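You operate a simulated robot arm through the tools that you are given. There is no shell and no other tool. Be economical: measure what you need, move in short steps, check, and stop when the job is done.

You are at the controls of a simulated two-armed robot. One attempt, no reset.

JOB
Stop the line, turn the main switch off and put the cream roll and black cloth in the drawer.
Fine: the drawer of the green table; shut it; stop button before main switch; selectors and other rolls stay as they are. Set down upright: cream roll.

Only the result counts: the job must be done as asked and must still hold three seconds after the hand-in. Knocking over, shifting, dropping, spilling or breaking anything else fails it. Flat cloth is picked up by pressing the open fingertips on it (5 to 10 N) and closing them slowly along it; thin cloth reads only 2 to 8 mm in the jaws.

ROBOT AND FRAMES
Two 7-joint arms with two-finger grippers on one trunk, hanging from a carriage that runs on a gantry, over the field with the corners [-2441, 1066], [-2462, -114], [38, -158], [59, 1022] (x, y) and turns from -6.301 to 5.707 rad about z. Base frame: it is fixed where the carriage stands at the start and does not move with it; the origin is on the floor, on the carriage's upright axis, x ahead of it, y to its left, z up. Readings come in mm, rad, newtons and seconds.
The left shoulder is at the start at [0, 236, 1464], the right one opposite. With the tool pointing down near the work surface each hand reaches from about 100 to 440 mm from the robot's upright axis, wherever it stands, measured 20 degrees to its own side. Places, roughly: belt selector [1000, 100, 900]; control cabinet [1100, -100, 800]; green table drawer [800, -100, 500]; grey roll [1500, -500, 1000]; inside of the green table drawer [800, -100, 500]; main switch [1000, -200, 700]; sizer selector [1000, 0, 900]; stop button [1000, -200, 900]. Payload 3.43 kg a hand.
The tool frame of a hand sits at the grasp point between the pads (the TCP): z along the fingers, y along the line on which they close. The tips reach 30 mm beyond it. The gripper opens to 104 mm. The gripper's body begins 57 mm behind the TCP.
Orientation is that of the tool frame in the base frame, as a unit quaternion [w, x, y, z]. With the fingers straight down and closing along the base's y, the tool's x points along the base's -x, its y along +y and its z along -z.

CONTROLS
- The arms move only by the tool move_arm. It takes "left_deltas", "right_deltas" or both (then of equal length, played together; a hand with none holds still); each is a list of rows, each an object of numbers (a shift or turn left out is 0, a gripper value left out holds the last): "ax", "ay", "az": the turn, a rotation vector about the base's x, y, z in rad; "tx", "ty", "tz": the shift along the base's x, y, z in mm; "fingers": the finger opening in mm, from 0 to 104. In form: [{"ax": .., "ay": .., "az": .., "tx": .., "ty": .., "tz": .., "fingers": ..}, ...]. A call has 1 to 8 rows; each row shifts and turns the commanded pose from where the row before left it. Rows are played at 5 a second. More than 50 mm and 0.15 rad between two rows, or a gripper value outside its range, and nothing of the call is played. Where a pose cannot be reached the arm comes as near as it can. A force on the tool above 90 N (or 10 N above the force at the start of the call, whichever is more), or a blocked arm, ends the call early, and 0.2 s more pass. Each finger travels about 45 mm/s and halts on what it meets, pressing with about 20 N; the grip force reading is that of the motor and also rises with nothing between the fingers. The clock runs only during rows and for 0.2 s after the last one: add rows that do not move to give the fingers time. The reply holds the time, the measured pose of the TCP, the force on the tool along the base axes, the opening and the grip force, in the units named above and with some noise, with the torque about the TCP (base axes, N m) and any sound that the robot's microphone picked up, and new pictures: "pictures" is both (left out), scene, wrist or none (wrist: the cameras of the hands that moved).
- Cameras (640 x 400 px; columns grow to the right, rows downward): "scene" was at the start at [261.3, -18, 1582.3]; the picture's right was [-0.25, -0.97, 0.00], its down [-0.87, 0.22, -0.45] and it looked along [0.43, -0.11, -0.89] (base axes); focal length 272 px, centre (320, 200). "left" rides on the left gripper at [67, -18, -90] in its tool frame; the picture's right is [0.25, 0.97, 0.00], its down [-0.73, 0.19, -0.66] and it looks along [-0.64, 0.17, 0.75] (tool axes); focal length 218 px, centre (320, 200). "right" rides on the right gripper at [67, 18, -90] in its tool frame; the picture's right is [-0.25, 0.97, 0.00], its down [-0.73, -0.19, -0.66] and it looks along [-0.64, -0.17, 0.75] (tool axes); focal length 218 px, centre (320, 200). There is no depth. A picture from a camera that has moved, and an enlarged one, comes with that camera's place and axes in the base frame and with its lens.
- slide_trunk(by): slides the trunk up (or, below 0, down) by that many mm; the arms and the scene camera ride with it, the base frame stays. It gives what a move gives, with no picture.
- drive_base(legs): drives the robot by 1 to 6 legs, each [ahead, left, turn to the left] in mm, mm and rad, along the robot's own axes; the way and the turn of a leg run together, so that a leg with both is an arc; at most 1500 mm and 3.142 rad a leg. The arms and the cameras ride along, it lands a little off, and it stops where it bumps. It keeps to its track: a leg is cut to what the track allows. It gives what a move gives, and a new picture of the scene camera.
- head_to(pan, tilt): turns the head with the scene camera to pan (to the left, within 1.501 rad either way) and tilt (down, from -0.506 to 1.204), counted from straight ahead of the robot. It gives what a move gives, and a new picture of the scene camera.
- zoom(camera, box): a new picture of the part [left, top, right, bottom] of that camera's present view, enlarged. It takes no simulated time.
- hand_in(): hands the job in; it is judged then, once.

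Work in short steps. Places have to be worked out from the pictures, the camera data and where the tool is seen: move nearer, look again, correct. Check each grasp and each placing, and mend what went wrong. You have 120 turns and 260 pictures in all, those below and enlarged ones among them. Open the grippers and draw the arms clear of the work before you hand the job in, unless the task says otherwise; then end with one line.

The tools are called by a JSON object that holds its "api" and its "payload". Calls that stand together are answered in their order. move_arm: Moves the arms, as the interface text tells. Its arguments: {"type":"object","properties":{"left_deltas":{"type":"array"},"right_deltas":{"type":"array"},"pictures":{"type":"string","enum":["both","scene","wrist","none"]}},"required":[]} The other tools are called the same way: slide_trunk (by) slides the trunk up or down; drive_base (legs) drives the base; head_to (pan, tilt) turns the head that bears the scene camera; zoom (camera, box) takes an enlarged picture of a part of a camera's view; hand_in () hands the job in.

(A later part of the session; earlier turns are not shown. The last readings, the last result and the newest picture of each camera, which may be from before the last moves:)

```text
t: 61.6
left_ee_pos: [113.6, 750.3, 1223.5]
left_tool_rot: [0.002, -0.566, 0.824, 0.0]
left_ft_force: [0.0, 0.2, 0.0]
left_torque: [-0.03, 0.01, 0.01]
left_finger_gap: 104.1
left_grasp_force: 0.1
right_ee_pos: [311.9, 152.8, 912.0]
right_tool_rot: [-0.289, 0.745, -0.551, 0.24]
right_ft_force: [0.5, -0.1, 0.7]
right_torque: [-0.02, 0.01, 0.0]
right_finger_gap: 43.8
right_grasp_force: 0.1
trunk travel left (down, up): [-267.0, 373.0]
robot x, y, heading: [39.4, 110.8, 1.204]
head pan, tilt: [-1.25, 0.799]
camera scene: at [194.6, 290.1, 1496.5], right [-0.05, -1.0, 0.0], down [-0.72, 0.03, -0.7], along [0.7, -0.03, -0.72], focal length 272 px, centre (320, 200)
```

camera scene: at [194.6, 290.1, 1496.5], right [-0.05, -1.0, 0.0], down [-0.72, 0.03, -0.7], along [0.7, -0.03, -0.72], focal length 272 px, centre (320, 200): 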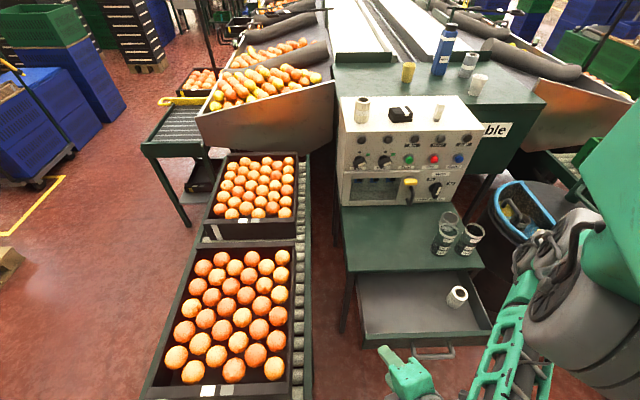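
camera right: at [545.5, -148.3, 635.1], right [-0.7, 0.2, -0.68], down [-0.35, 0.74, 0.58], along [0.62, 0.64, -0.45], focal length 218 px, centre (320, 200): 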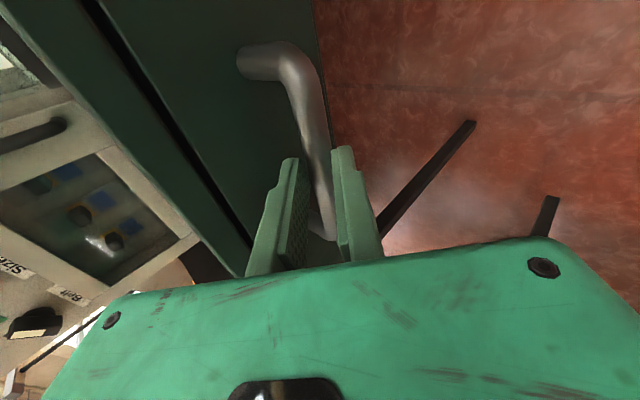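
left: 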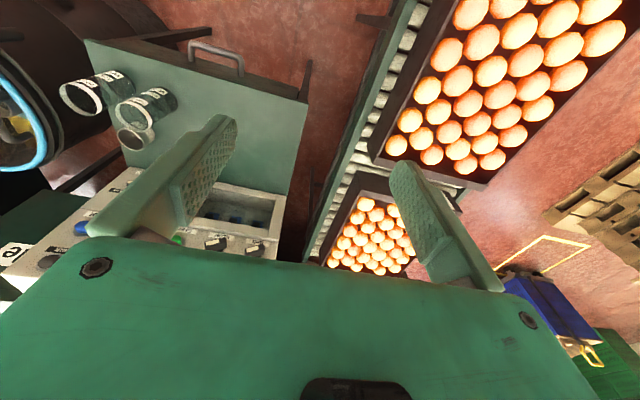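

I now roll the hand back (fingers closing along y, 45° down) while moving toward the cabinet top, in two calls.

{"api": "move_arm", "payload": {"right_deltas": [{"ax": 0.0896, "ay": 0.0099, "az": -0.1054, "tx": 40, "ty": -4, "tz": 15, "fingers": 80}, {"ax": 0.0896, "ay": 0.0099, "az": -0.1054, "tx": 40, "ty": -4, "tz": 15}, {"ax": 0.0896, "ay": 0.0099, "az": -0.1054, "tx": 40, "ty": -4, "tz": 15}, {"ax": 0.0896, "ay": 0.0099, "az": -0.1054, "tx": 40, "ty": -4, "tz": 15}, {"ax": 0.0896, "ay": 0.0099, "az": -0.1054, "tx": 40, "ty": -4, "tz": 15}, {"ax": 0.0896, "ay": 0.0099, "az": -0.1054, "tx": 40, "ty": -4, "tz": 15}, {"ax": 0.0896, "ay": 0.0099, "az": -0.1054, "tx": 40, "ty": -4, "tz": 20}, {"ax": 0.0896, "ay": 0.0099, "az": -0.1054, "tx": 40, "ty": -4, "tz": 20}], "pictures": "none"}}

{"api": "move_arm", "payload": {"right_deltas": [{"ax": 0.0896, "ay": 0.0099, "az": -0.1054, "tx": 40, "ty": -4, "tz": 20}, {"ax": 0.0896, "ay": 0.0099, "az": -0.1054, "tx": 40, "ty": -4, "tz": 20}, {"ax": 0.0896, "ay": 0.0099, "az": -0.1054, "tx": 40, "ty": -4, "tz": 20}, {"ax": 0.0896, "ay": 0.0099, "az": -0.1054, "tx": 40, "ty": -4, "tz": 20}, {"ax": 0.0896, "ay": 0.0099, "az": -0.1054, "tx": 40, "ty": -4, "tz": 20}, {}]}}

```text
t: 63.5
left_ee_pos: [114.9, 751.3, 1223.8]
left_tool_rot: [0.003, -0.565, 0.825, 0.001]
left_ft_force: [0.0, -0.4, 1.0]
left_torque: [0.04, -0.01, -0.02]
left_finger_gap: 104.1
left_grasp_force: 0.1
right_ee_pos: [614.2, 170.7, 1020.3]
right_tool_rot: [0.382, -0.323, 0.859, -0.104]
right_ft_force: [-0.5, 0.2, -0.8]
right_torque: [0.01, -0.01, -0.02]
right_finger_gap: 80.0
right_grasp_force: 0.0
right hand out of reach, approached as far as the arm can: row 1, 2, 3
trunk travel left (down, up): [-267.0, 373.0]
robot x, y, heading: [40.0, 110.9, 1.204]
head pan, tilt: [-1.25, 0.799]
```

```text
t: 64.8
left_ee_pos: [112.3, 749.3, 1222.7]
left_tool_rot: [0.002, -0.566, 0.825, 0.0]
left_ft_force: [0.1, -0.1, 1.1]
left_torque: [0.01, -0.02, 0.02]
left_finger_gap: 104.1
left_grasp_force: 0.1
right_ee_pos: [813.2, 149.4, 1116.8]
right_tool_rot: [0.382, 0.0, 0.924, -0.001]
right_ft_force: [-0.4, 0.5, 0.3]
right_torque: [0.01, -0.01, 0.02]
right_finger_gap: 80.1
right_grasp_force: 0.1
trunk travel left (down, up): [-267.0, 373.0]
robot x, y, heading: [45.7, 109.6, 1.204]
head pan, tilt: [-1.25, 0.799]
camera scene: at [194.1, 290.0, 1496.4], right [-0.05, -1.0, 0.0], down [-0.72, 0.03, -0.7], along [0.7, -0.03, -0.72], focal length 272 px, centre (320, 200)
camera right: at [703.5, 165.5, 1133.5], right [0.18, 0.97, 0.18], down [0.05, -0.19, 0.98], along [0.98, -0.17, -0.09], focal length 218 px, centre (320, 200)
```

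scene: 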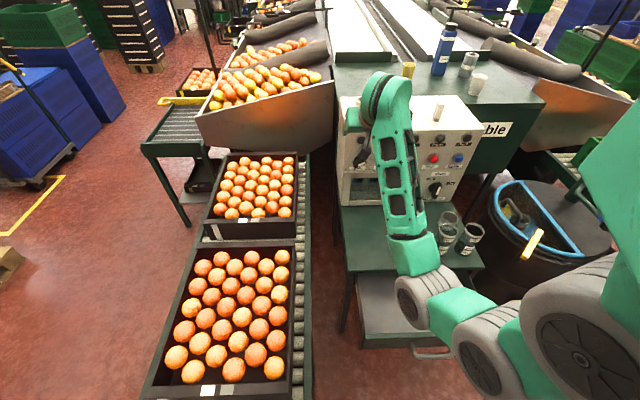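
right: 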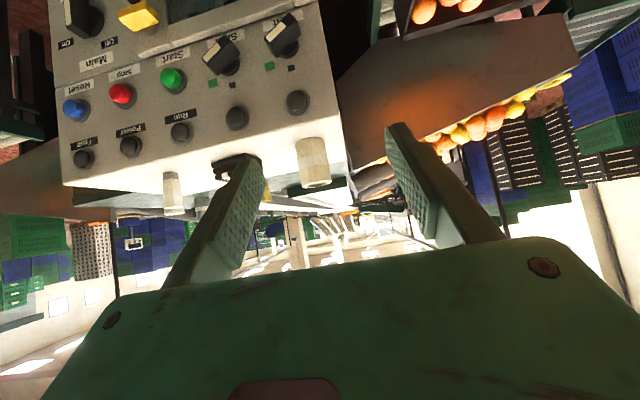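

From the wrist and scene views combined: cabinet top z≈1005, roll axis ≈(1073,104), height ≈72, diameter ≈50. I lower the trunk for reach and go to the pre-grasp point (987,104,1135).

{"api": "slide_trunk", "payload": {"by": -130}}

{"api": "move_arm", "payload": {"right_deltas": [{"tz": 45}, {"tz": 45}, {"tz": 45, "tx": 10}, {"tx": 40, "ty": -10, "tz": 13}, {"tx": 40, "ty": -10}, {"tx": 42, "ty": -12}, {"tx": 42, "ty": -13}, {}]}}

```text
t: 66.4
left_ee_pos: [113.1, 750.4, 1094.0]
left_tool_rot: [0.003, -0.566, 0.825, 0.0]
left_ft_force: [0.3, -0.9, 0.5]
left_torque: [0.01, 0.01, 0.02]
left_finger_gap: 104.1
left_grasp_force: 0.0
right_ee_pos: [813.8, 149.8, 988.4]
right_tool_rot: [0.383, 0.001, 0.924, -0.001]
right_ft_force: [0.3, -0.2, -0.2]
right_torque: [0.0, 0.05, 0.0]
right_finger_gap: 80.1
right_grasp_force: 0.1
trunk travel left (down, up): [-137.0, 503.0]
robot x, y, heading: [40.8, 108.6, 1.202]
head pan, tilt: [-1.25, 0.799]
```

```text
t: 68.2
left_ee_pos: [111.9, 749.7, 1092.5]
left_tool_rot: [0.001, -0.566, 0.824, 0.001]
left_ft_force: [-0.1, -0.1, 0.2]
left_torque: [0.02, -0.05, -0.02]
left_finger_gap: 104.1
left_grasp_force: 0.0
right_ee_pos: [989.1, 105.1, 1133.9]
right_tool_rot: [0.382, 0.0, 0.924, -0.001]
right_ft_force: [-0.4, 0.4, -0.3]
right_torque: [-0.03, -0.03, 0.03]
right_finger_gap: 79.9
right_grasp_force: 0.1
trunk travel left (down, up): [-137.0, 503.0]
robot x, y, heading: [38.5, 110.3, 1.201]
head pan, tilt: [-1.25, 0.799]
camera scene: at [194.0, 290.2, 1366.5], right [-0.05, -1.0, 0.0], down [-0.72, 0.03, -0.7], along [0.7, -0.03, -0.72], focal length 272 px, centre (320, 200)
camera right: at [877.7, 121.6, 1151.1], right [0.18, 0.97, 0.18], down [0.05, -0.19, 0.98], along [0.98, -0.17, -0.09], focal length 218 px, centre (320, 200)
```

scene: 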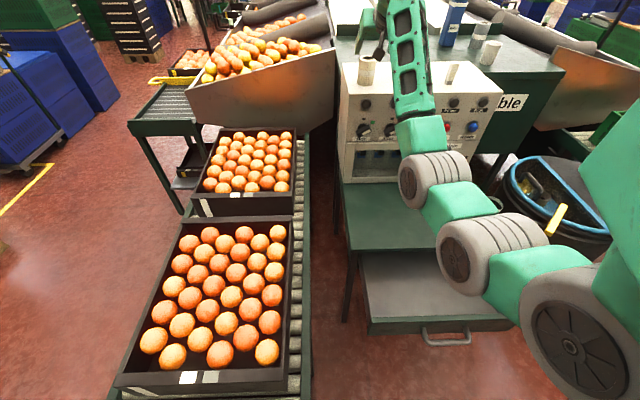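
right: 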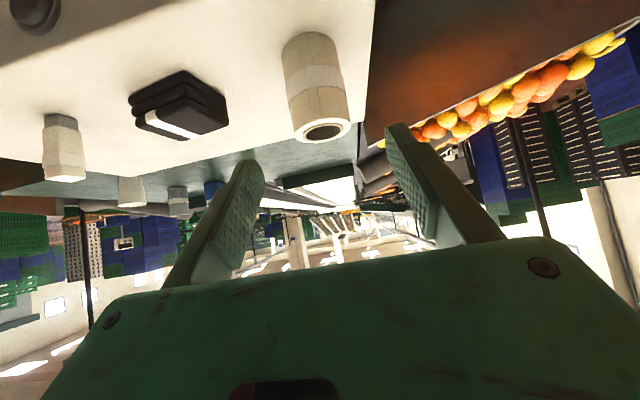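

Roll axis refined to ≈(1064,104), top z≈1076; it lies between the open fingers. I descend along the tool axis.

{"api": "move_arm", "payload": {"right_deltas": [{"tx": 18, "tz": -20}, {"tx": 18, "tz": -20}, {"tx": 18, "tz": -21}, {"tx": 18, "tz": -21}, {}]}}

```text
t: 69.4
left_ee_pos: [112.8, 749.3, 1093.8]
left_tool_rot: [0.002, -0.566, 0.825, 0.0]
left_ft_force: [-0.3, -0.3, 0.3]
left_torque: [0.01, -0.03, 0.01]
left_finger_gap: 104.1
left_grasp_force: 0.1
right_ee_pos: [1057.8, 103.7, 1053.0]
right_tool_rot: [0.383, -0.001, 0.924, 0.0]
right_ft_force: [0.7, 0.3, 0.7]
right_torque: [0.0, 0.0, -0.02]
right_finger_gap: 79.8
right_grasp_force: 0.0
trunk travel left (down, up): [-137.0, 503.0]
robot x, y, heading: [41.9, 112.3, 1.198]
head pan, tilt: [-1.25, 0.799]
camera scene: at [194.5, 290.1, 1366.5], right [-0.05, -1.0, 0.0], down [-0.72, 0.03, -0.7], along [0.7, -0.03, -0.72], focal length 272 px, centre (320, 200)
camera right: at [948.5, 120.4, 1069.6], right [0.18, 0.97, 0.18], down [0.05, -0.19, 0.98], along [0.98, -0.17, -0.08], focal length 218 px, centre (320, 200)
```

scene: 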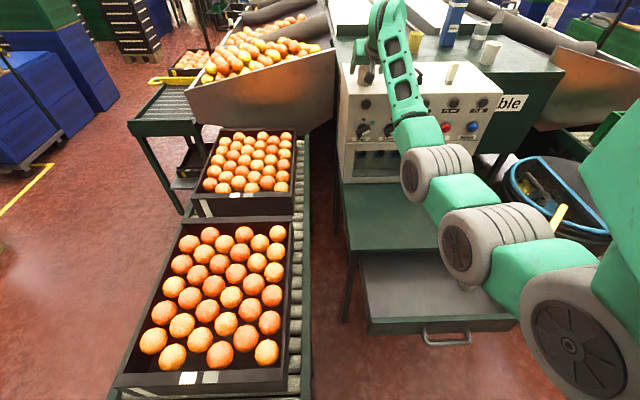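
right: 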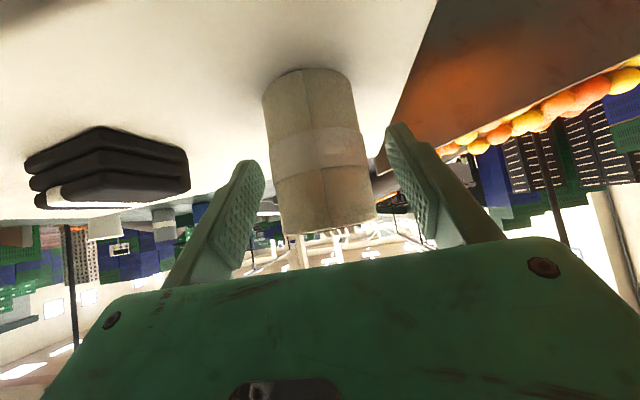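

The roll is centred between the pads. I nudge 6 mm forward and close slowly.

{"api": "move_arm", "payload": {"right_deltas": [{"tx": 6, "tz": -2}, {"fingers": 65}, {"fingers": 56}, {"fingers": 50}, {"fingers": 44}, {"fingers": 40}, {}], "pictures": "wrist"}}

```text
t: 71.0
left_ee_pos: [112.3, 749.8, 1093.2]
left_tool_rot: [0.002, -0.566, 0.825, 0.0]
left_ft_force: [0.5, 0.3, 1.0]
left_torque: [0.03, 0.0, 0.01]
left_finger_gap: 104.1
left_grasp_force: 0.0
right_ee_pos: [1064.4, 103.9, 1051.3]
right_tool_rot: [0.382, -0.001, 0.924, 0.0]
right_ft_force: [0.3, -0.3, 0.4]
right_torque: [-0.03, -0.01, 0.02]
right_finger_gap: 50.4
right_grasp_force: 19.8
trunk travel left (down, up): [-137.0, 503.0]
robot x, y, heading: [43.5, 111.7, 1.202]
head pan, tilt: [-1.25, 0.799]
camera right: at [954.4, 120.2, 1067.9], right [0.18, 0.97, 0.18], down [0.05, -0.19, 0.98], along [0.98, -0.17, -0.08], focal length 218 px, centre (320, 200)
```

right: 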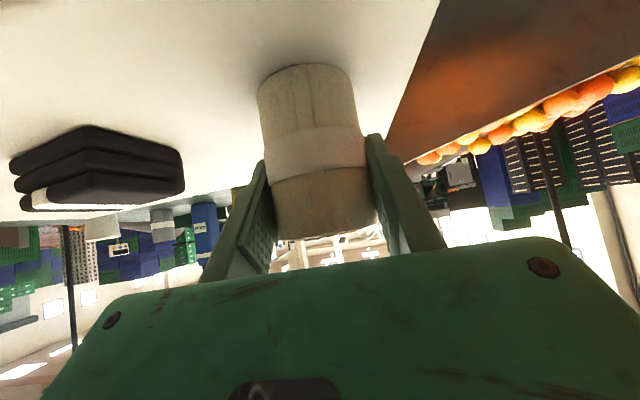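

Gripped at 50 mm. I lift straight up 60 mm, then carry it back.

{"api": "move_arm", "payload": {"right_deltas": [{"tz": 12}, {"tz": 24}, {"tz": 30}, {"tx": -30, "tz": 10}, {"tx": -40}, {"tx": -45}, {"tx": -45}, {"tx": -45}], "pictures": "both"}}

```text
t: 72.8
left_ee_pos: [111.7, 749.4, 1092.5]
left_tool_rot: [0.002, -0.565, 0.825, 0.001]
left_ft_force: [0.5, -0.1, 0.7]
left_torque: [-0.01, -0.03, 0.02]
left_finger_gap: 103.9
left_grasp_force: 0.0
right_ee_pos: [857.0, 104.1, 1124.9]
right_tool_rot: [0.382, -0.002, 0.924, 0.0]
right_ft_force: [0.0, 0.7, -1.7]
right_torque: [0.0, -0.02, 0.0]
right_finger_gap: 50.4
right_grasp_force: 19.9
trunk travel left (down, up): [-137.0, 503.0]
robot x, y, heading: [39.8, 112.4, 1.2]
head pan, tilt: [-1.25, 0.799]
camera scene: at [193.6, 290.1, 1366.4], right [-0.05, -1.0, 0.0], down [-0.72, 0.03, -0.7], along [0.7, -0.03, -0.72], focal length 272 px, centre (320, 200)
camera right: at [748.4, 120.5, 1141.2], right [0.18, 0.97, 0.18], down [0.05, -0.19, 0.98], along [0.98, -0.17, -0.09], focal length 218 px, centre (320, 200)
```

scene: 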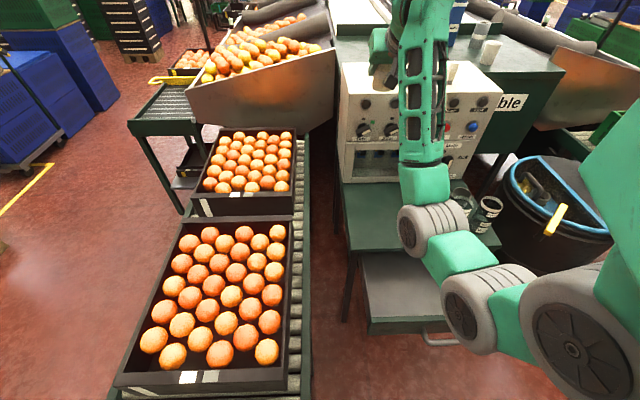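
right: 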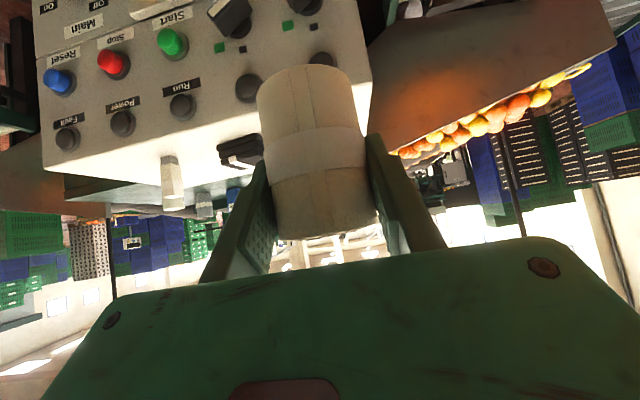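

Roll held well. Continue back over the open drawer, then begin to come down.

{"api": "move_arm", "payload": {"right_deltas": [{"tx": -45, "ty": -9}, {"tx": -45, "ty": -9}, {"tx": -45, "ty": -9}, {"tx": -45, "ty": -9}, {"tx": -45, "ty": -9}, {"tx": -45, "ty": -9}, {"tx": -42, "ty": -9}, {"tz": -40}], "pictures": "none"}}

{"api": "move_arm", "payload": {"right_deltas": [{"tz": -45}, {"tz": -45}, {"tz": -45}, {"tz": -45}, {"tz": -45}, {}]}}

```text
t: 74.6
left_ee_pos: [112.8, 750.4, 1093.3]
left_tool_rot: [0.002, -0.565, 0.825, 0.0]
left_ft_force: [-0.3, 0.3, 0.2]
left_torque: [0.03, -0.01, 0.02]
left_finger_gap: 104.0
left_grasp_force: 0.1
right_ee_pos: [550.5, 40.6, 1086.2]
right_tool_rot: [0.38, 0.0, 0.925, -0.002]
right_ft_force: [1.6, 0.5, -0.5]
right_torque: [-0.03, -0.02, -0.01]
right_finger_gap: 50.5
right_grasp_force: 19.7
trunk travel left (down, up): [-137.0, 503.0]
robot x, y, heading: [39.2, 109.5, 1.197]
head pan, tilt: [-1.25, 0.799]
```

```text
t: 76.0
left_ee_pos: [113.1, 749.7, 1093.4]
left_tool_rot: [0.002, -0.564, 0.825, 0.0]
left_ft_force: [-0.1, -0.2, 0.3]
left_torque: [-0.01, 0.01, -0.01]
left_finger_gap: 103.9
left_grasp_force: 0.1
right_ee_pos: [568.5, 51.7, 911.8]
right_tool_rot: [0.383, -0.001, 0.924, 0.0]
right_ft_force: [0.4, -0.2, -1.6]
right_torque: [0.03, 0.0, 0.0]
right_finger_gap: 50.4
right_grasp_force: 19.7
right hand out of reach, approached as far as the arm can: row 2, 3, 4, 5
trunk travel left (down, up): [-137.0, 503.0]
robot x, y, heading: [44.7, 113.2, 1.201]
head pan, tilt: [-1.25, 0.799]
camera scene: at [194.9, 290.1, 1366.6], right [-0.05, -1.0, 0.0], down [-0.72, 0.03, -0.7], along [0.7, -0.03, -0.72], focal length 272 px, centre (320, 200)
camera right: at [458.2, 68.2, 927.8], right [0.18, 0.97, 0.18], down [0.05, -0.19, 0.98], along [0.98, -0.17, -0.08], focal length 218 px, centre (320, 200)
```

scene: 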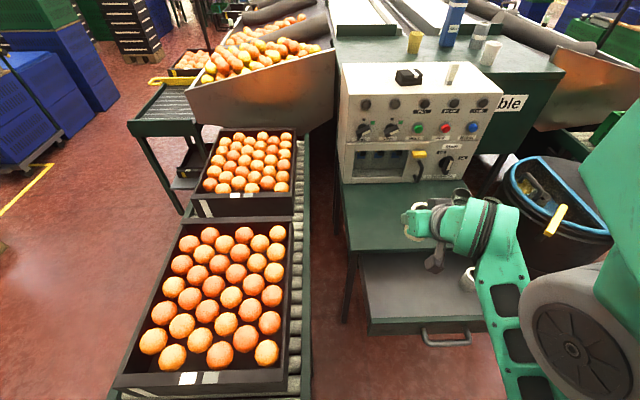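
right: 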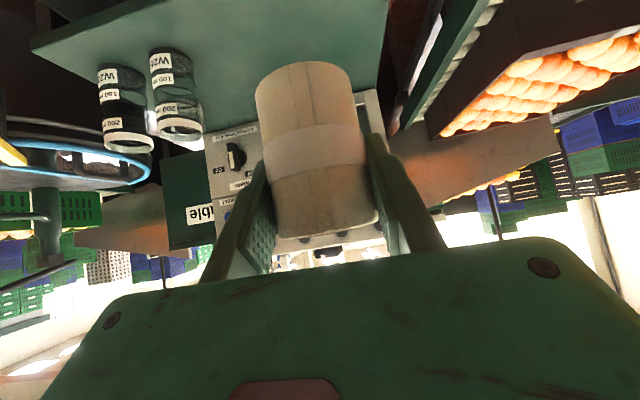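

The arm folds too tightly here. I turn the base right 0.3 rad and back off 100 mm so the hand can come down at a comfortable reach.

{"api": "drive_base", "payload": {"legs": [[0, 0, -0.3], [-62, 78, 0]]}}

{"api": "head_to", "payload": {"pan": -0.85, "tilt": 0.95}}

{"api": "move_arm", "payload": {"right_deltas": [{"az": 0.1, "tx": 30, "ty": 30}, {"az": 0.1, "tx": 30, "ty": 30}, {"az": 0.1, "tx": 30, "ty": 30}, {"tx": 30, "ty": 30}, {"ty": 23}, {"tz": -40}, {"tz": -40}, {}]}}

```text
t: 78.2
left_ee_pos: [202.7, 697.3, 1093.4]
left_tool_rot: [0.002, -0.435, 0.901, 0.0]
left_ft_force: [0.3, 0.0, -0.7]
left_torque: [0.0, -0.02, -0.01]
left_finger_gap: 104.2
left_grasp_force: 0.1
right_ee_pos: [428.6, -104.9, 911.2]
right_tool_rot: [0.378, 0.14, 0.913, -0.059]
right_ft_force: [-0.2, -0.6, -1.3]
right_torque: [0.0, -0.05, 0.01]
right_finger_gap: 50.4
right_grasp_force: 19.6
trunk travel left (down, up): [-137.0, 503.0]
robot x, y, heading: [-59.2, 108.8, 0.897]
head pan, tilt: [-1.25, 0.799]
camera scene: at [144.1, 234.5, 1366.4], right [-0.34, -0.94, 0.0], down [-0.67, 0.25, -0.7], along [0.65, -0.24, -0.72], focal length 272 px, centre (320, 200)
```

scene: 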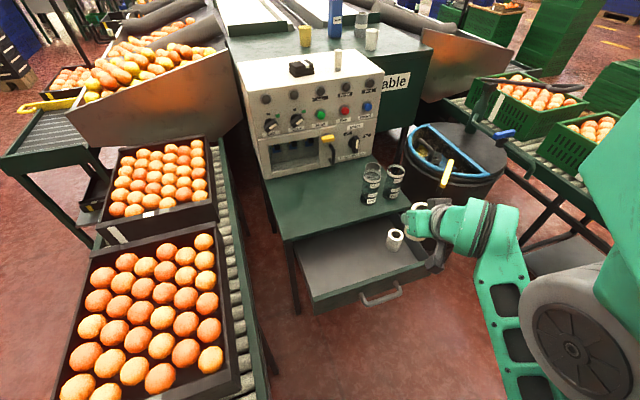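

```text
t: 79.0
left_ee_pos: [203.0, 696.4, 1093.2]
left_tool_rot: [0.003, -0.434, 0.901, 0.0]
left_ft_force: [-0.2, -0.1, 0.8]
left_torque: [-0.02, 0.01, 0.0]
left_finger_gap: 103.9
left_grasp_force: 0.0
right_ee_pos: [429.2, -104.7, 912.5]
right_tool_rot: [0.377, 0.138, 0.914, -0.058]
right_ft_force: [-0.3, 0.0, -0.3]
right_torque: [0.02, -0.01, -0.01]
right_finger_gap: 50.5
right_grasp_force: 20.4
trunk travel left (down, up): [-137.0, 503.0]
robot x, y, heading: [-56.1, 106.2, 0.896]
head pan, tilt: [-0.85, 0.949]
camera scene: at [141.5, 265.7, 1355.0], right [0.05, -1.0, 0.0], down [-0.81, -0.04, -0.58], along [0.58, 0.03, -0.81], focal length 272 px, centre (320, 200)
```

scene: 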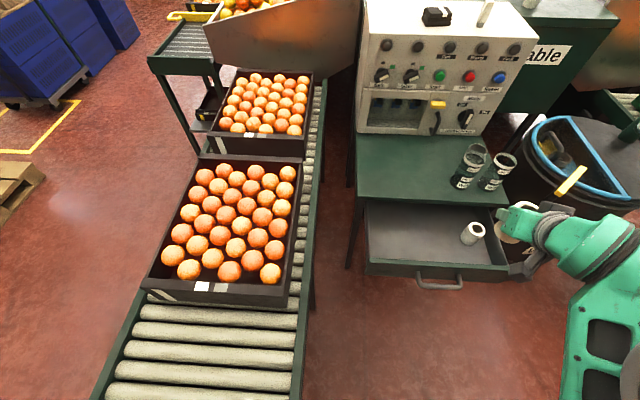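

```text
t: 80.8
left_ee_pos: [204.0, 698.7, 1093.2]
left_tool_rot: [0.002, -0.435, 0.901, 0.0]
left_ft_force: [0.3, 0.0, -0.2]
left_torque: [0.0, 0.03, 0.01]
left_finger_gap: 103.9
left_grasp_force: 0.1
right_ee_pos: [548.8, 36.7, 832.6]
right_tool_rot: [0.382, 0.001, 0.924, -0.001]
right_ft_force: [-0.1, 0.3, -0.3]
right_torque: [0.05, 0.0, -0.02]
right_finger_gap: 50.3
right_grasp_force: 20.6
trunk travel left (down, up): [-137.0, 503.0]
robot x, y, heading: [-57.9, 107.5, 0.896]
head pan, tilt: [-0.85, 0.949]
camera scene: at [141.7, 265.7, 1355.1], right [0.05, -1.0, 0.0], down [-0.81, -0.04, -0.58], along [0.58, 0.03, -0.81], focal length 272 px, centre (320, 200)
camera right: at [438.4, 53.3, 848.3], right [0.18, 0.97, 0.18], down [0.05, -0.19, 0.98], along [0.98, -0.17, -0.08], focal length 218 px, centre (320, 200)
```

scene: 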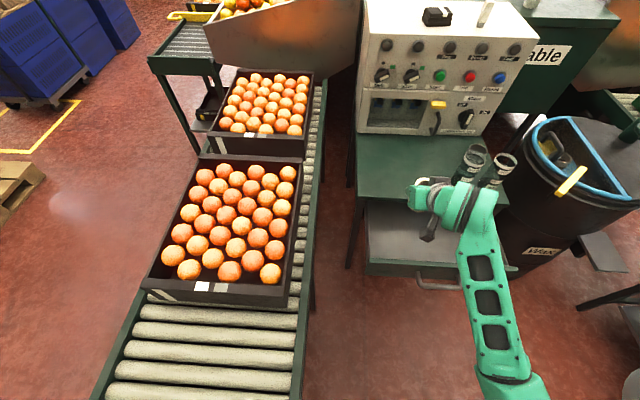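
right: 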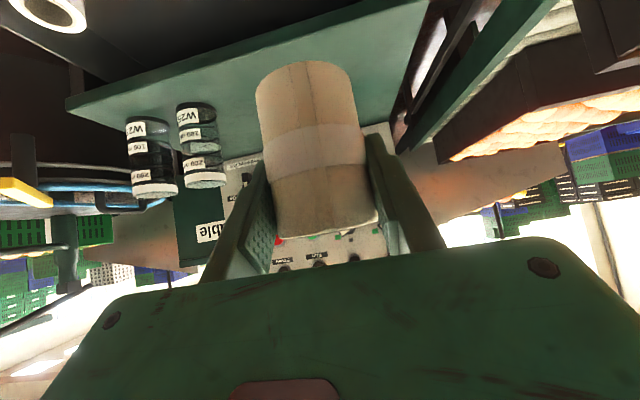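

Good. The roll is over the drawer (x 549, y 37; drawer spans x≈455–650). I descend to just above the floor.

{"api": "move_arm", "payload": {"right_deltas": [{"tz": -45}, {"tz": -45}, {"tz": -45}, {"tz": -45}, {"tz": -25}, {}]}}

```text
t: 82.2
left_ee_pos: [204.0, 697.8, 1093.7]
left_tool_rot: [0.002, -0.434, 0.901, 0.0]
left_ft_force: [1.0, 0.2, -0.4]
left_torque: [-0.02, 0.02, 0.01]
left_finger_gap: 103.9
left_grasp_force: 0.1
right_ee_pos: [567.2, -1.8, 662.9]
right_tool_rot: [0.382, -0.001, 0.924, 0.001]
right_ft_force: [-0.5, 0.9, -0.4]
right_torque: [0.0, 0.01, 0.0]
right_finger_gap: 50.1
right_grasp_force: 20.2
right hand out of reach, approached as far as the arm can: row 2, 3, 4, 5
trunk travel left (down, up): [-137.0, 503.0]
robot x, y, heading: [-57.2, 108.2, 0.896]
head pan, tilt: [-0.85, 0.949]
camera scene: at [141.7, 265.8, 1355.1], right [0.05, -1.0, 0.0], down [-0.81, -0.04, -0.58], along [0.58, 0.03, -0.81], focal length 272 px, centre (320, 200)
camera right: at [457.0, 14.0, 679.4], right [0.18, 0.97, 0.18], down [0.05, -0.19, 0.98], along [0.98, -0.17, -0.09], focal length 218 px, centre (320, 200)
```

scene: 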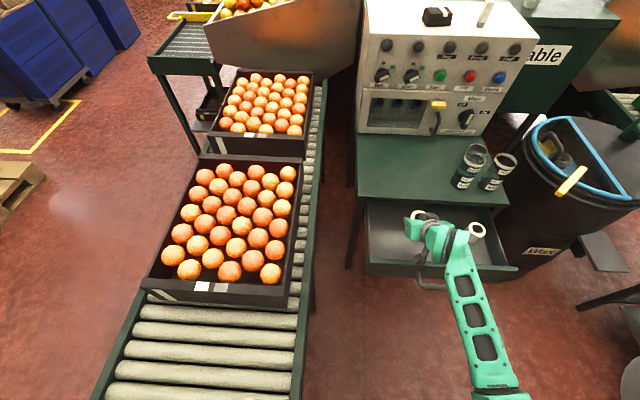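
right: 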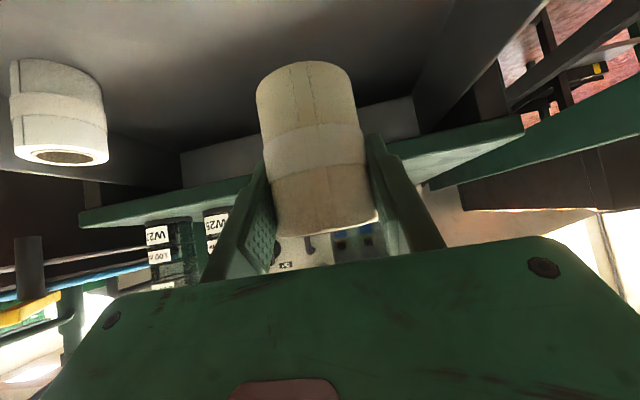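

Arm is at its low limit with the trunk; I use the trunk to lower straight down 50 mm (expected floor contact at TCP z≈594).

{"api": "slide_trunk", "payload": {"by": -50}}

{"api": "move_arm", "payload": {"right_deltas": [{"ty": 10}, {"ty": 10}, {}]}}

```text
t: 83.1
left_ee_pos: [204.9, 698.3, 1043.3]
left_tool_rot: [0.002, -0.434, 0.901, 0.001]
left_ft_force: [0.4, 0.3, 0.2]
left_torque: [-0.01, -0.01, 0.04]
left_finger_gap: 103.8
left_grasp_force: 0.0
right_ee_pos: [566.0, -1.6, 613.3]
right_tool_rot: [0.381, -0.001, 0.924, 0.0]
right_ft_force: [-0.8, -0.2, -0.4]
right_torque: [0.01, 0.0, 0.02]
right_finger_gap: 50.1
right_grasp_force: 19.9
trunk travel left (down, up): [-87.0, 553.0]
robot x, y, heading: [-57.8, 106.7, 0.896]
head pan, tilt: [-0.85, 0.949]
```

```text
t: 83.9
left_ee_pos: [204.1, 697.2, 1043.7]
left_tool_rot: [0.002, -0.434, 0.901, -0.001]
left_ft_force: [0.0, 0.8, 0.6]
left_torque: [0.0, -0.02, 0.02]
left_finger_gap: 104.0
left_grasp_force: 0.0
right_ee_pos: [568.0, 1.3, 616.3]
right_tool_rot: [0.38, -0.002, 0.925, 0.001]
right_ft_force: [0.1, 0.5, -1.8]
right_torque: [0.0, 0.0, 0.01]
right_finger_gap: 50.2
right_grasp_force: 20.3
right hand out of reach, approached as far as the arm can: row 1, 2
trunk travel left (down, up): [-87.0, 553.0]
robot x, y, heading: [-55.3, 109.8, 0.898]
head pan, tilt: [-0.85, 0.949]
camera scene: at [141.4, 265.8, 1305.0], right [0.05, -1.0, 0.0], down [-0.81, -0.04, -0.58], along [0.58, 0.03, -0.81], focal length 272 px, centre (320, 200)
camera right: at [458.3, 17.0, 632.7], right [0.18, 0.97, 0.18], down [0.06, -0.19, 0.98], along [0.98, -0.16, -0.09], focal length 218 px, centre (320, 200)
```

scene: 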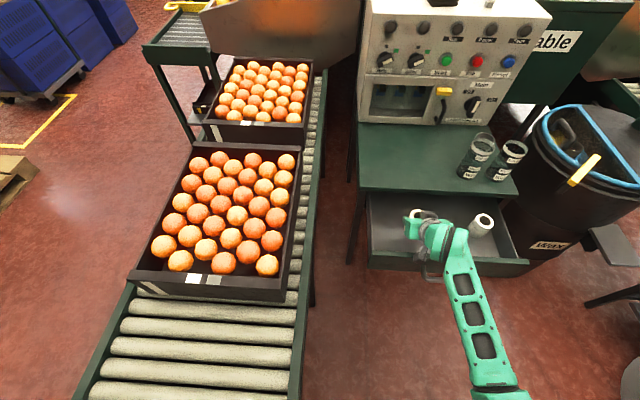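
right: 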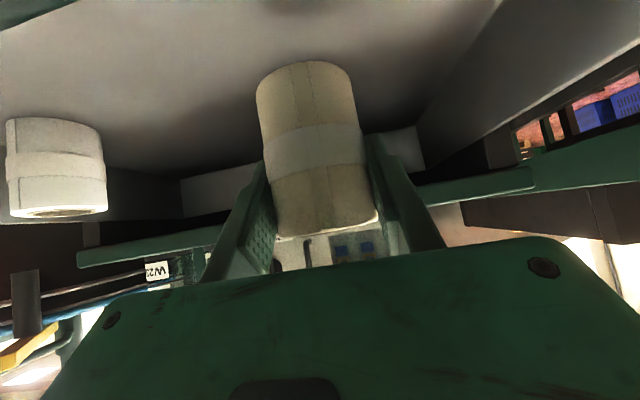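

The roll bottom is ~20 mm above the floor, but the wrist camera is close to the drawer's front wall, so I shift 28 mm forward before lowering.

{"api": "move_arm", "payload": {"right_deltas": [{"tx": 14}, {"tx": 14}, {}], "pictures": "wrist"}}

{"api": "zoom", "payload": {"camera": "scene", "box": [350, 170, 540, 300]}}

```text
t: 84.7
left_ee_pos: [202.9, 698.4, 1043.6]
left_tool_rot: [0.002, -0.435, 0.901, 0.001]
left_ft_force: [-0.1, 0.5, -1.1]
left_torque: [0.01, 0.01, 0.01]
left_finger_gap: 104.0
left_grasp_force: 0.0
right_ee_pos: [595.3, 1.8, 617.7]
right_tool_rot: [0.38, 0.0, 0.925, -0.001]
right_ft_force: [-0.2, 0.1, -0.3]
right_torque: [0.0, -0.02, -0.04]
right_finger_gap: 50.3
right_grasp_force: 19.9
trunk travel left (down, up): [-87.0, 553.0]
robot x, y, heading: [-58.0, 108.6, 0.898]
head pan, tilt: [-0.85, 0.949]
camera right: at [486.2, 17.4, 633.3], right [0.18, 0.97, 0.18], down [0.06, -0.19, 0.98], along [0.98, -0.17, -0.09], focal length 218 px, centre (320, 200)
```

right: 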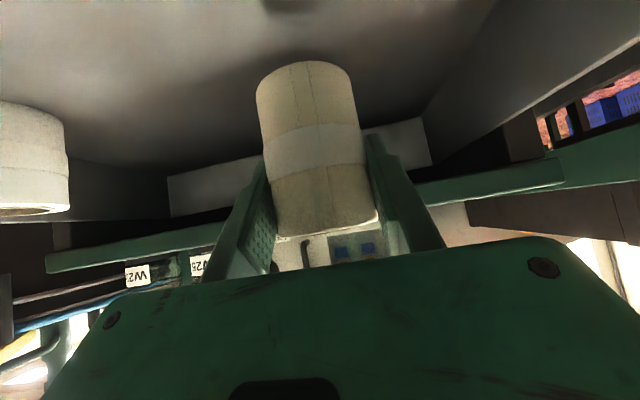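

```text
3.08 times, centred on (445, 235) of scene
camera zoom: at [141.1, 265.7, 1304.9], right [0.05, -1.0, 0.0], down [-0.81, -0.04, -0.58], along [0.58, 0.03, -0.81], focal length 835 px, centre (-65, 92)
```

zoom: 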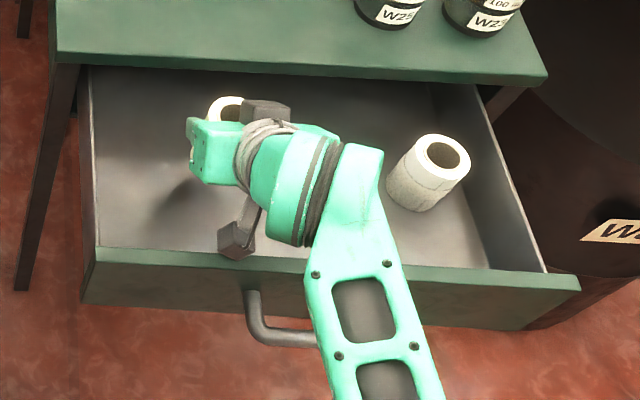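

Forearm and camera clear the front wall. I lower 16 mm by trunk, then feel for the floor in small steps.

{"api": "slide_trunk", "payload": {"by": -16}}

{"api": "slide_trunk", "payload": {"by": -4}}

```text
t: 85.4
left_ee_pos: [209.3, 697.4, 1028.7]
left_tool_rot: [0.005, -0.435, 0.901, -0.001]
left_ft_force: [-0.5, 0.0, 0.3]
left_torque: [0.03, 0.02, 0.0]
left_finger_gap: 103.9
left_grasp_force: 0.1
right_ee_pos: [608.6, 0.9, 615.3]
right_tool_rot: [0.392, 0.0, 0.92, 0.001]
right_ft_force: [3.1, 0.9, 59.8]
right_torque: [0.86, 7.55, -0.11]
right_finger_gap: 50.2
right_grasp_force: 19.4
trunk travel left (down, up): [-71.0, 569.0]
robot x, y, heading: [-59.4, 107.6, 0.903]
head pan, tilt: [-0.85, 0.949]
```

```text
t: 85.9
left_ee_pos: [209.8, 696.3, 1025.0]
left_tool_rot: [0.004, -0.435, 0.901, -0.001]
left_ft_force: [0.4, 0.0, 0.9]
left_torque: [0.01, -0.01, 0.0]
left_finger_gap: 104.0
left_grasp_force: 0.0
right_ee_pos: [610.8, 1.3, 616.5]
right_tool_rot: [0.398, 0.0, 0.917, 0.001]
right_ft_force: [0.5, -0.3, 78.0]
right_torque: [1.11, 9.89, -0.15]
right_finger_gap: 50.0
right_grasp_force: 20.1
trunk travel left (down, up): [-67.0, 573.0]
robot x, y, heading: [-57.1, 107.2, 0.899]
head pan, tilt: [-0.85, 0.949]
```

The upward force acts 127 mm behind the TCP: the camera box is resting on the drawer's front wall. Re-triangulating the white roll gives its top at z≈584, so the floor is at ≈512 and the wall top at ≈605 near x≈480. I lift off, and will yaw the hand 90° so it lies along the drawer's width instead.

{"api": "slide_trunk", "payload": {"by": 110}}

{"api": "move_arm", "payload": {"right_deltas": [{"tx": -10}, {"tx": -10}, {}]}}

```text
t: 87.3
left_ee_pos: [202.8, 697.5, 1132.8]
left_tool_rot: [0.002, -0.435, 0.901, 0.0]
left_ft_force: [0.2, -0.1, 0.0]
left_torque: [-0.05, -0.02, 0.01]
left_finger_gap: 104.1
left_grasp_force: 0.0
right_ee_pos: [596.3, 0.9, 707.2]
right_tool_rot: [0.381, -0.001, 0.925, 0.0]
right_ft_force: [0.1, -0.5, -1.1]
right_torque: [0.01, -0.02, 0.0]
right_finger_gap: 50.1
right_grasp_force: 20.2
trunk travel left (down, up): [-177.0, 463.0]
robot x, y, heading: [-55.8, 107.7, 0.896]
head pan, tilt: [-0.85, 0.949]
```

```text
t: 88.1
left_ee_pos: [203.6, 697.0, 1131.6]
left_tool_rot: [0.002, -0.435, 0.901, -0.001]
left_ft_force: [0.3, 0.3, 0.0]
left_torque: [-0.02, -0.02, -0.01]
left_finger_gap: 103.7
left_grasp_force: 0.2
right_ee_pos: [575.7, 0.5, 707.4]
right_tool_rot: [0.381, 0.0, 0.924, -0.001]
right_ft_force: [-0.8, 0.0, -0.6]
right_torque: [0.01, -0.02, 0.0]
right_finger_gap: 50.3
right_grasp_force: 20.0
trunk travel left (down, up): [-177.0, 463.0]
robot x, y, heading: [-57.5, 109.1, 0.9]
head pan, tilt: [-0.85, 0.949]
camera scene: at [141.6, 265.8, 1395.0], right [0.05, -1.0, 0.0], down [-0.81, -0.04, -0.58], along [0.58, 0.03, -0.81], focal length 272 px, centre (320, 200)
camera right: at [466.3, 17.4, 723.4], right [0.18, 0.97, 0.18], down [0.05, -0.19, 0.98], along [0.98, -0.17, -0.09], focal length 218 px, centre (320, 200)
```

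scene: 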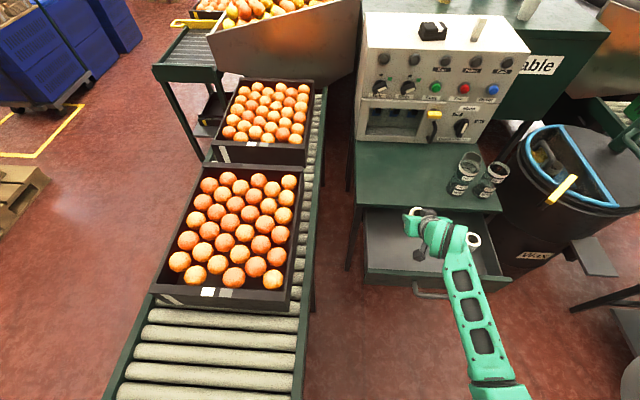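
right: 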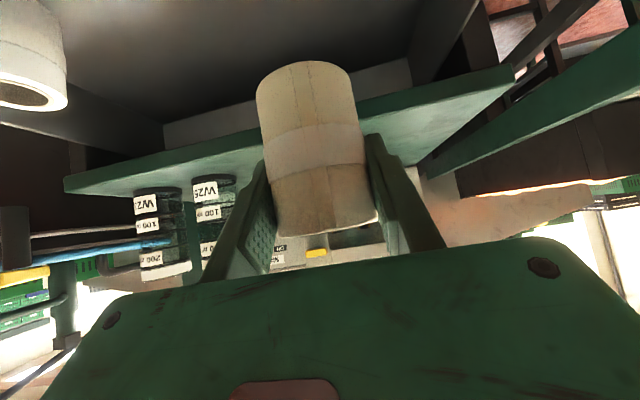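

Roll unharmed in the grip (still 50.3 mm). Now yaw the hand +90° about the vertical above the drawer.

{"api": "move_arm", "payload": {"right_deltas": [{"az": 0.143, "tx": -2, "ty": 5}, {"az": 0.143, "tx": -2, "ty": 5}, {"az": 0.143, "tx": -2, "ty": 5}, {"az": 0.143, "tx": -2, "ty": 5}, {"az": 0.143, "tx": -2, "ty": 5}, {"az": 0.143, "tx": -2, "ty": 5}, {"az": 0.143, "tx": -2, "ty": 5}, {"az": 0.143, "tx": -2, "ty": 5}], "pictures": "none"}}

{"api": "move_arm", "payload": {"right_deltas": [{"az": 0.143, "ty": 6}, {"az": 0.143, "ty": 6}, {"az": 0.141, "ty": 6}, {}]}}

```text
t: 89.9
left_ee_pos: [204.0, 697.5, 1134.1]
left_tool_rot: [0.002, -0.435, 0.901, 0.0]
left_ft_force: [0.9, 0.3, -0.6]
left_torque: [-0.03, 0.02, -0.01]
left_finger_gap: 103.9
left_grasp_force: 0.1
right_ee_pos: [497.2, 265.0, 909.8]
right_tool_rot: [0.311, -0.503, 0.784, 0.19]
right_ft_force: [0.9, -0.2, 0.2]
right_torque: [0.02, -0.01, 0.01]
right_finger_gap: 50.2
right_grasp_force: 19.9
right hand out of reach, approached as far as the arm can: row 1, 2, 3, 4, 5, 6, 7, 8
trunk travel left (down, up): [-177.0, 463.0]
robot x, y, heading: [-58.0, 107.4, 0.898]
head pan, tilt: [-0.85, 0.949]
```

```text
t: 90.9
left_ee_pos: [202.7, 696.9, 1132.1]
left_tool_rot: [0.002, -0.434, 0.901, 0.0]
left_ft_force: [0.0, -0.2, -0.2]
left_torque: [-0.01, 0.01, -0.02]
left_finger_gap: 104.1
left_grasp_force: 0.1
right_ee_pos: [469.5, 282.2, 982.9]
right_tool_rot: [-0.269, 0.655, -0.653, -0.269]
right_ft_force: [0.1, -0.2, 0.0]
right_torque: [0.04, -0.01, -0.01]
right_finger_gap: 50.2
right_grasp_force: 19.7
right hand out of reach, approached as far as the arm can: row 1, 2, 3
trunk travel left (down, up): [-177.0, 463.0]
robot x, y, heading: [-59.2, 110.2, 0.9]
head pan, tilt: [-0.85, 0.949]
camera scene: at [141.0, 265.6, 1394.9], right [0.05, -1.0, 0.0], down [-0.81, -0.04, -0.58], along [0.58, 0.03, -0.81], focal length 272 px, centre (320, 200)
camera right: at [452.9, 169.9, 1000.2], right [-0.97, 0.18, 0.18], down [0.19, 0.06, 0.98], along [0.16, 0.98, -0.09], focal length 218 px, centre (320, 200)
```

scene: 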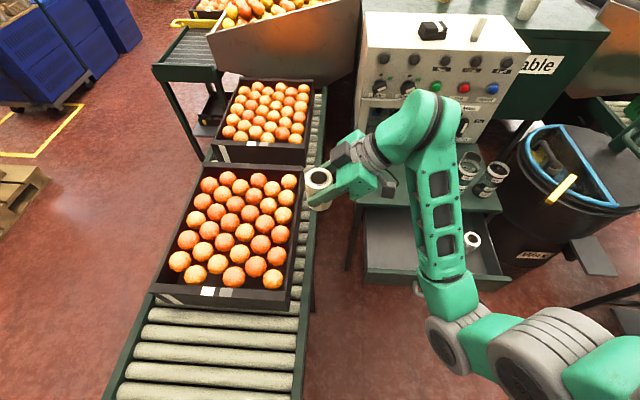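
right: 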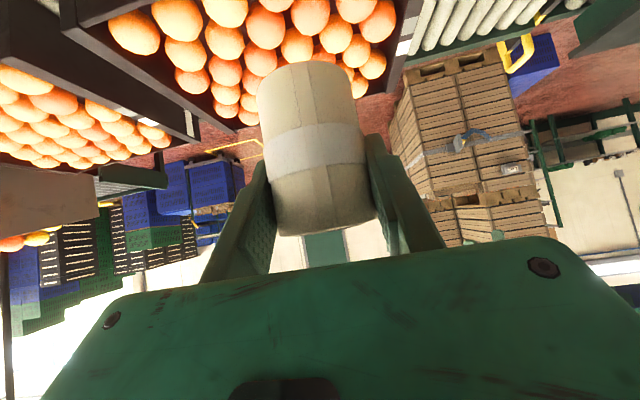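

The orientation is right but the arm had to drift away (470,282,983). I bring the hand back over the drawer at this height, then adjust trunk and base.

{"api": "move_arm", "payload": {"right_deltas": [{"tx": 15, "ty": -40}, {"tx": 15, "ty": -40}, {"tx": 15, "ty": -40}, {"tx": 15, "ty": -40}, {"tx": 15, "ty": -40}, {"tx": 10, "ty": -22}, {}], "pictures": "scene"}}

```text
t: 92.5
left_ee_pos: [203.0, 697.0, 1133.9]
left_tool_rot: [0.002, -0.435, 0.901, -0.001]
left_ft_force: [-0.1, -0.5, 0.5]
left_torque: [-0.03, -0.03, -0.05]
left_finger_gap: 103.8
left_grasp_force: 0.1
right_ee_pos: [553.5, 59.2, 983.9]
right_tool_rot: [-0.269, 0.654, -0.653, -0.269]
right_ft_force: [0.9, -0.6, 0.0]
right_torque: [-0.02, 0.0, -0.04]
right_finger_gap: 50.7
right_grasp_force: 20.0
trunk travel left (down, up): [-177.0, 463.0]
robot x, y, heading: [-55.4, 110.0, 0.9]
head pan, tilt: [-0.85, 0.949]
camera scene: at [141.2, 265.8, 1395.0], right [0.05, -1.0, 0.0], down [-0.81, -0.04, -0.58], along [0.58, 0.03, -0.81], focal length 272 px, centre (320, 200)
```

scene: 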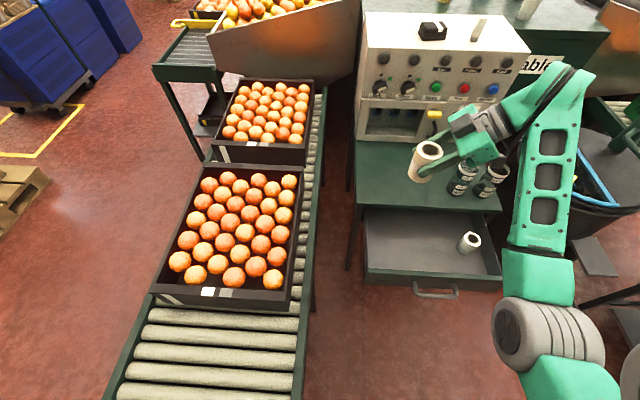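

Now it is right over the drawer with the wanted orientation. I lower with the arm first.

{"api": "move_arm", "payload": {"right_deltas": [{"tz": -40}, {"tz": -40}, {"tz": -40}, {"tz": -40}, {"tz": -40}, {}], "pictures": "scene"}}

```text
t: 93.9
left_ee_pos: [204.8, 697.2, 1132.3]
left_tool_rot: [0.002, -0.434, 0.901, -0.001]
left_ft_force: [-0.3, -0.1, 0.6]
left_torque: [0.02, 0.01, -0.01]
left_finger_gap: 104.0
left_grasp_force: 0.1
right_ee_pos: [541.7, 47.7, 840.7]
right_tool_rot: [-0.271, 0.655, -0.653, -0.269]
right_ft_force: [0.1, -0.3, -1.8]
right_torque: [0.01, -0.01, 0.01]
right_finger_gap: 50.0
right_grasp_force: 20.1
right hand out of reach, approached as far as the arm can: row 4, 5
trunk travel left (down, up): [-177.0, 463.0]
robot x, y, heading: [-57.2, 109.5, 0.896]
head pan, tilt: [-0.85, 0.949]
camera scene: at [142.7, 265.5, 1395.3], right [0.05, -1.0, 0.0], down [-0.81, -0.04, -0.58], along [0.58, 0.03, -0.81], focal length 272 px, centre (320, 200)
```

scene: 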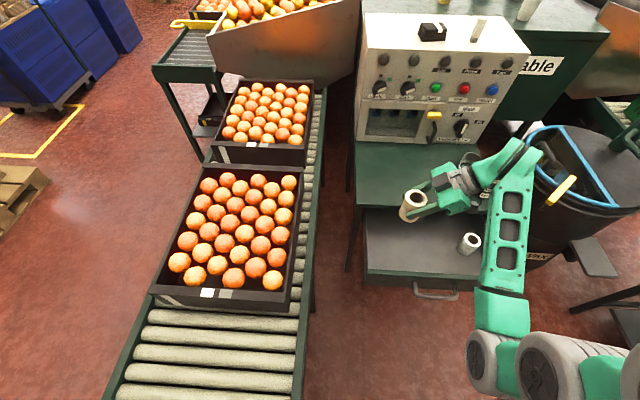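

Pointing fully to +y limits the descent. Pointing halfway (60°, near the robot's own heading) still keeps the camera box inside the front wall if TCP x≥≈575, so I yaw back 0.52 rad and re-centre at (585,40).

{"api": "move_arm", "payload": {"right_deltas": [{"az": -0.13, "tx": 10, "ty": -2, "tz": 5}, {"az": -0.13, "tx": 11, "ty": -2}, {"az": -0.13, "tx": 11, "ty": -2}, {"az": -0.13, "tx": 11, "ty": -2}, {"tz": -40}, {"tz": -40}, {}], "pictures": "none"}}

{"api": "slide_trunk", "payload": {"by": -100}}

{"api": "move_arm", "payload": {"right_deltas": [{}]}}

```text
t: 95.5
left_ee_pos: [203.9, 698.1, 1133.0]
left_tool_rot: [0.003, -0.435, 0.901, 0.0]
left_ft_force: [0.8, -0.4, -0.1]
left_torque: [-0.07, -0.04, -0.01]
left_finger_gap: 103.9
left_grasp_force: 0.2
right_ee_pos: [535.7, 37.5, 961.0]
right_tool_rot: [0.329, -0.464, 0.8, 0.19]
right_ft_force: [-0.5, -0.4, 0.4]
right_torque: [0.0, -0.02, 0.01]
right_finger_gap: 50.6
right_grasp_force: 19.9
right hand out of reach, approached as far as the arm can: row 1, 2, 3, 4, 5, 6
trunk travel left (down, up): [-177.0, 463.0]
robot x, y, heading: [-58.2, 108.1, 0.897]
head pan, tilt: [-0.85, 0.949]
```

```text
t: 96.8
left_ee_pos: [203.4, 698.4, 1033.9]
left_tool_rot: [0.002, -0.434, 0.901, 0.0]
left_ft_force: [-0.5, -1.0, -0.3]
left_torque: [0.0, 0.01, 0.01]
left_finger_gap: 104.1
left_grasp_force: 0.0
right_ee_pos: [535.6, 38.8, 862.2]
right_tool_rot: [0.33, -0.464, 0.8, 0.19]
right_ft_force: [0.4, 0.1, -0.4]
right_torque: [-0.02, 0.0, -0.01]
right_finger_gap: 50.2
right_grasp_force: 20.7
trunk travel left (down, up): [-77.0, 563.0]
robot x, y, heading: [-56.8, 110.0, 0.901]
head pan, tilt: [-0.85, 0.949]
```

```text
t: 97.2
left_ee_pos: [202.9, 697.2, 1032.7]
left_tool_rot: [0.002, -0.435, 0.901, 0.0]
left_ft_force: [-0.9, 0.3, 0.4]
left_torque: [0.0, -0.03, 0.0]
left_finger_gap: 103.9
left_grasp_force: 0.0
right_ee_pos: [535.2, 38.5, 862.2]
right_tool_rot: [0.329, -0.464, 0.8, 0.191]
right_ft_force: [-0.2, 1.0, -1.1]
right_torque: [0.03, 0.0, -0.02]
right_finger_gap: 50.0
right_grasp_force: 20.0
trunk travel left (down, up): [-77.0, 563.0]
robot x, y, heading: [-56.9, 109.3, 0.894]
head pan, tilt: [-0.85, 0.949]
camera scene: at [141.4, 265.7, 1295.0], right [0.05, -1.0, 0.0], down [-0.81, -0.04, -0.58], along [0.58, 0.03, -0.81], focal length 272 px, centre (320, 200)
camera right: at [465.4, -50.1, 878.8], right [-0.75, 0.64, 0.18], down [0.19, -0.05, 0.98], along [0.63, 0.77, -0.09], focal length 218 px, centre (320, 200)
```

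scene: 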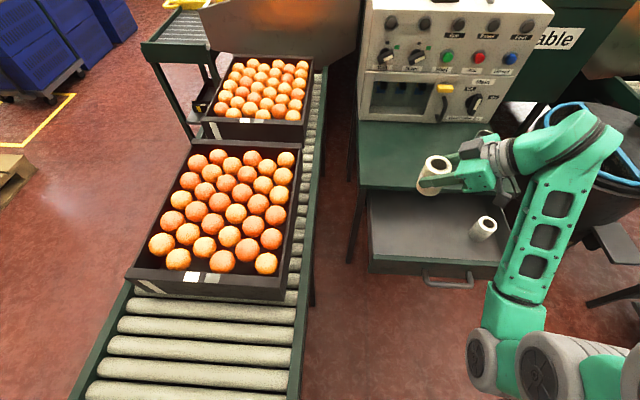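
right: 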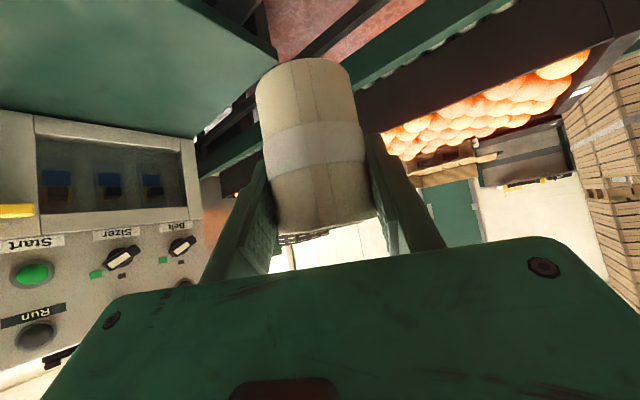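

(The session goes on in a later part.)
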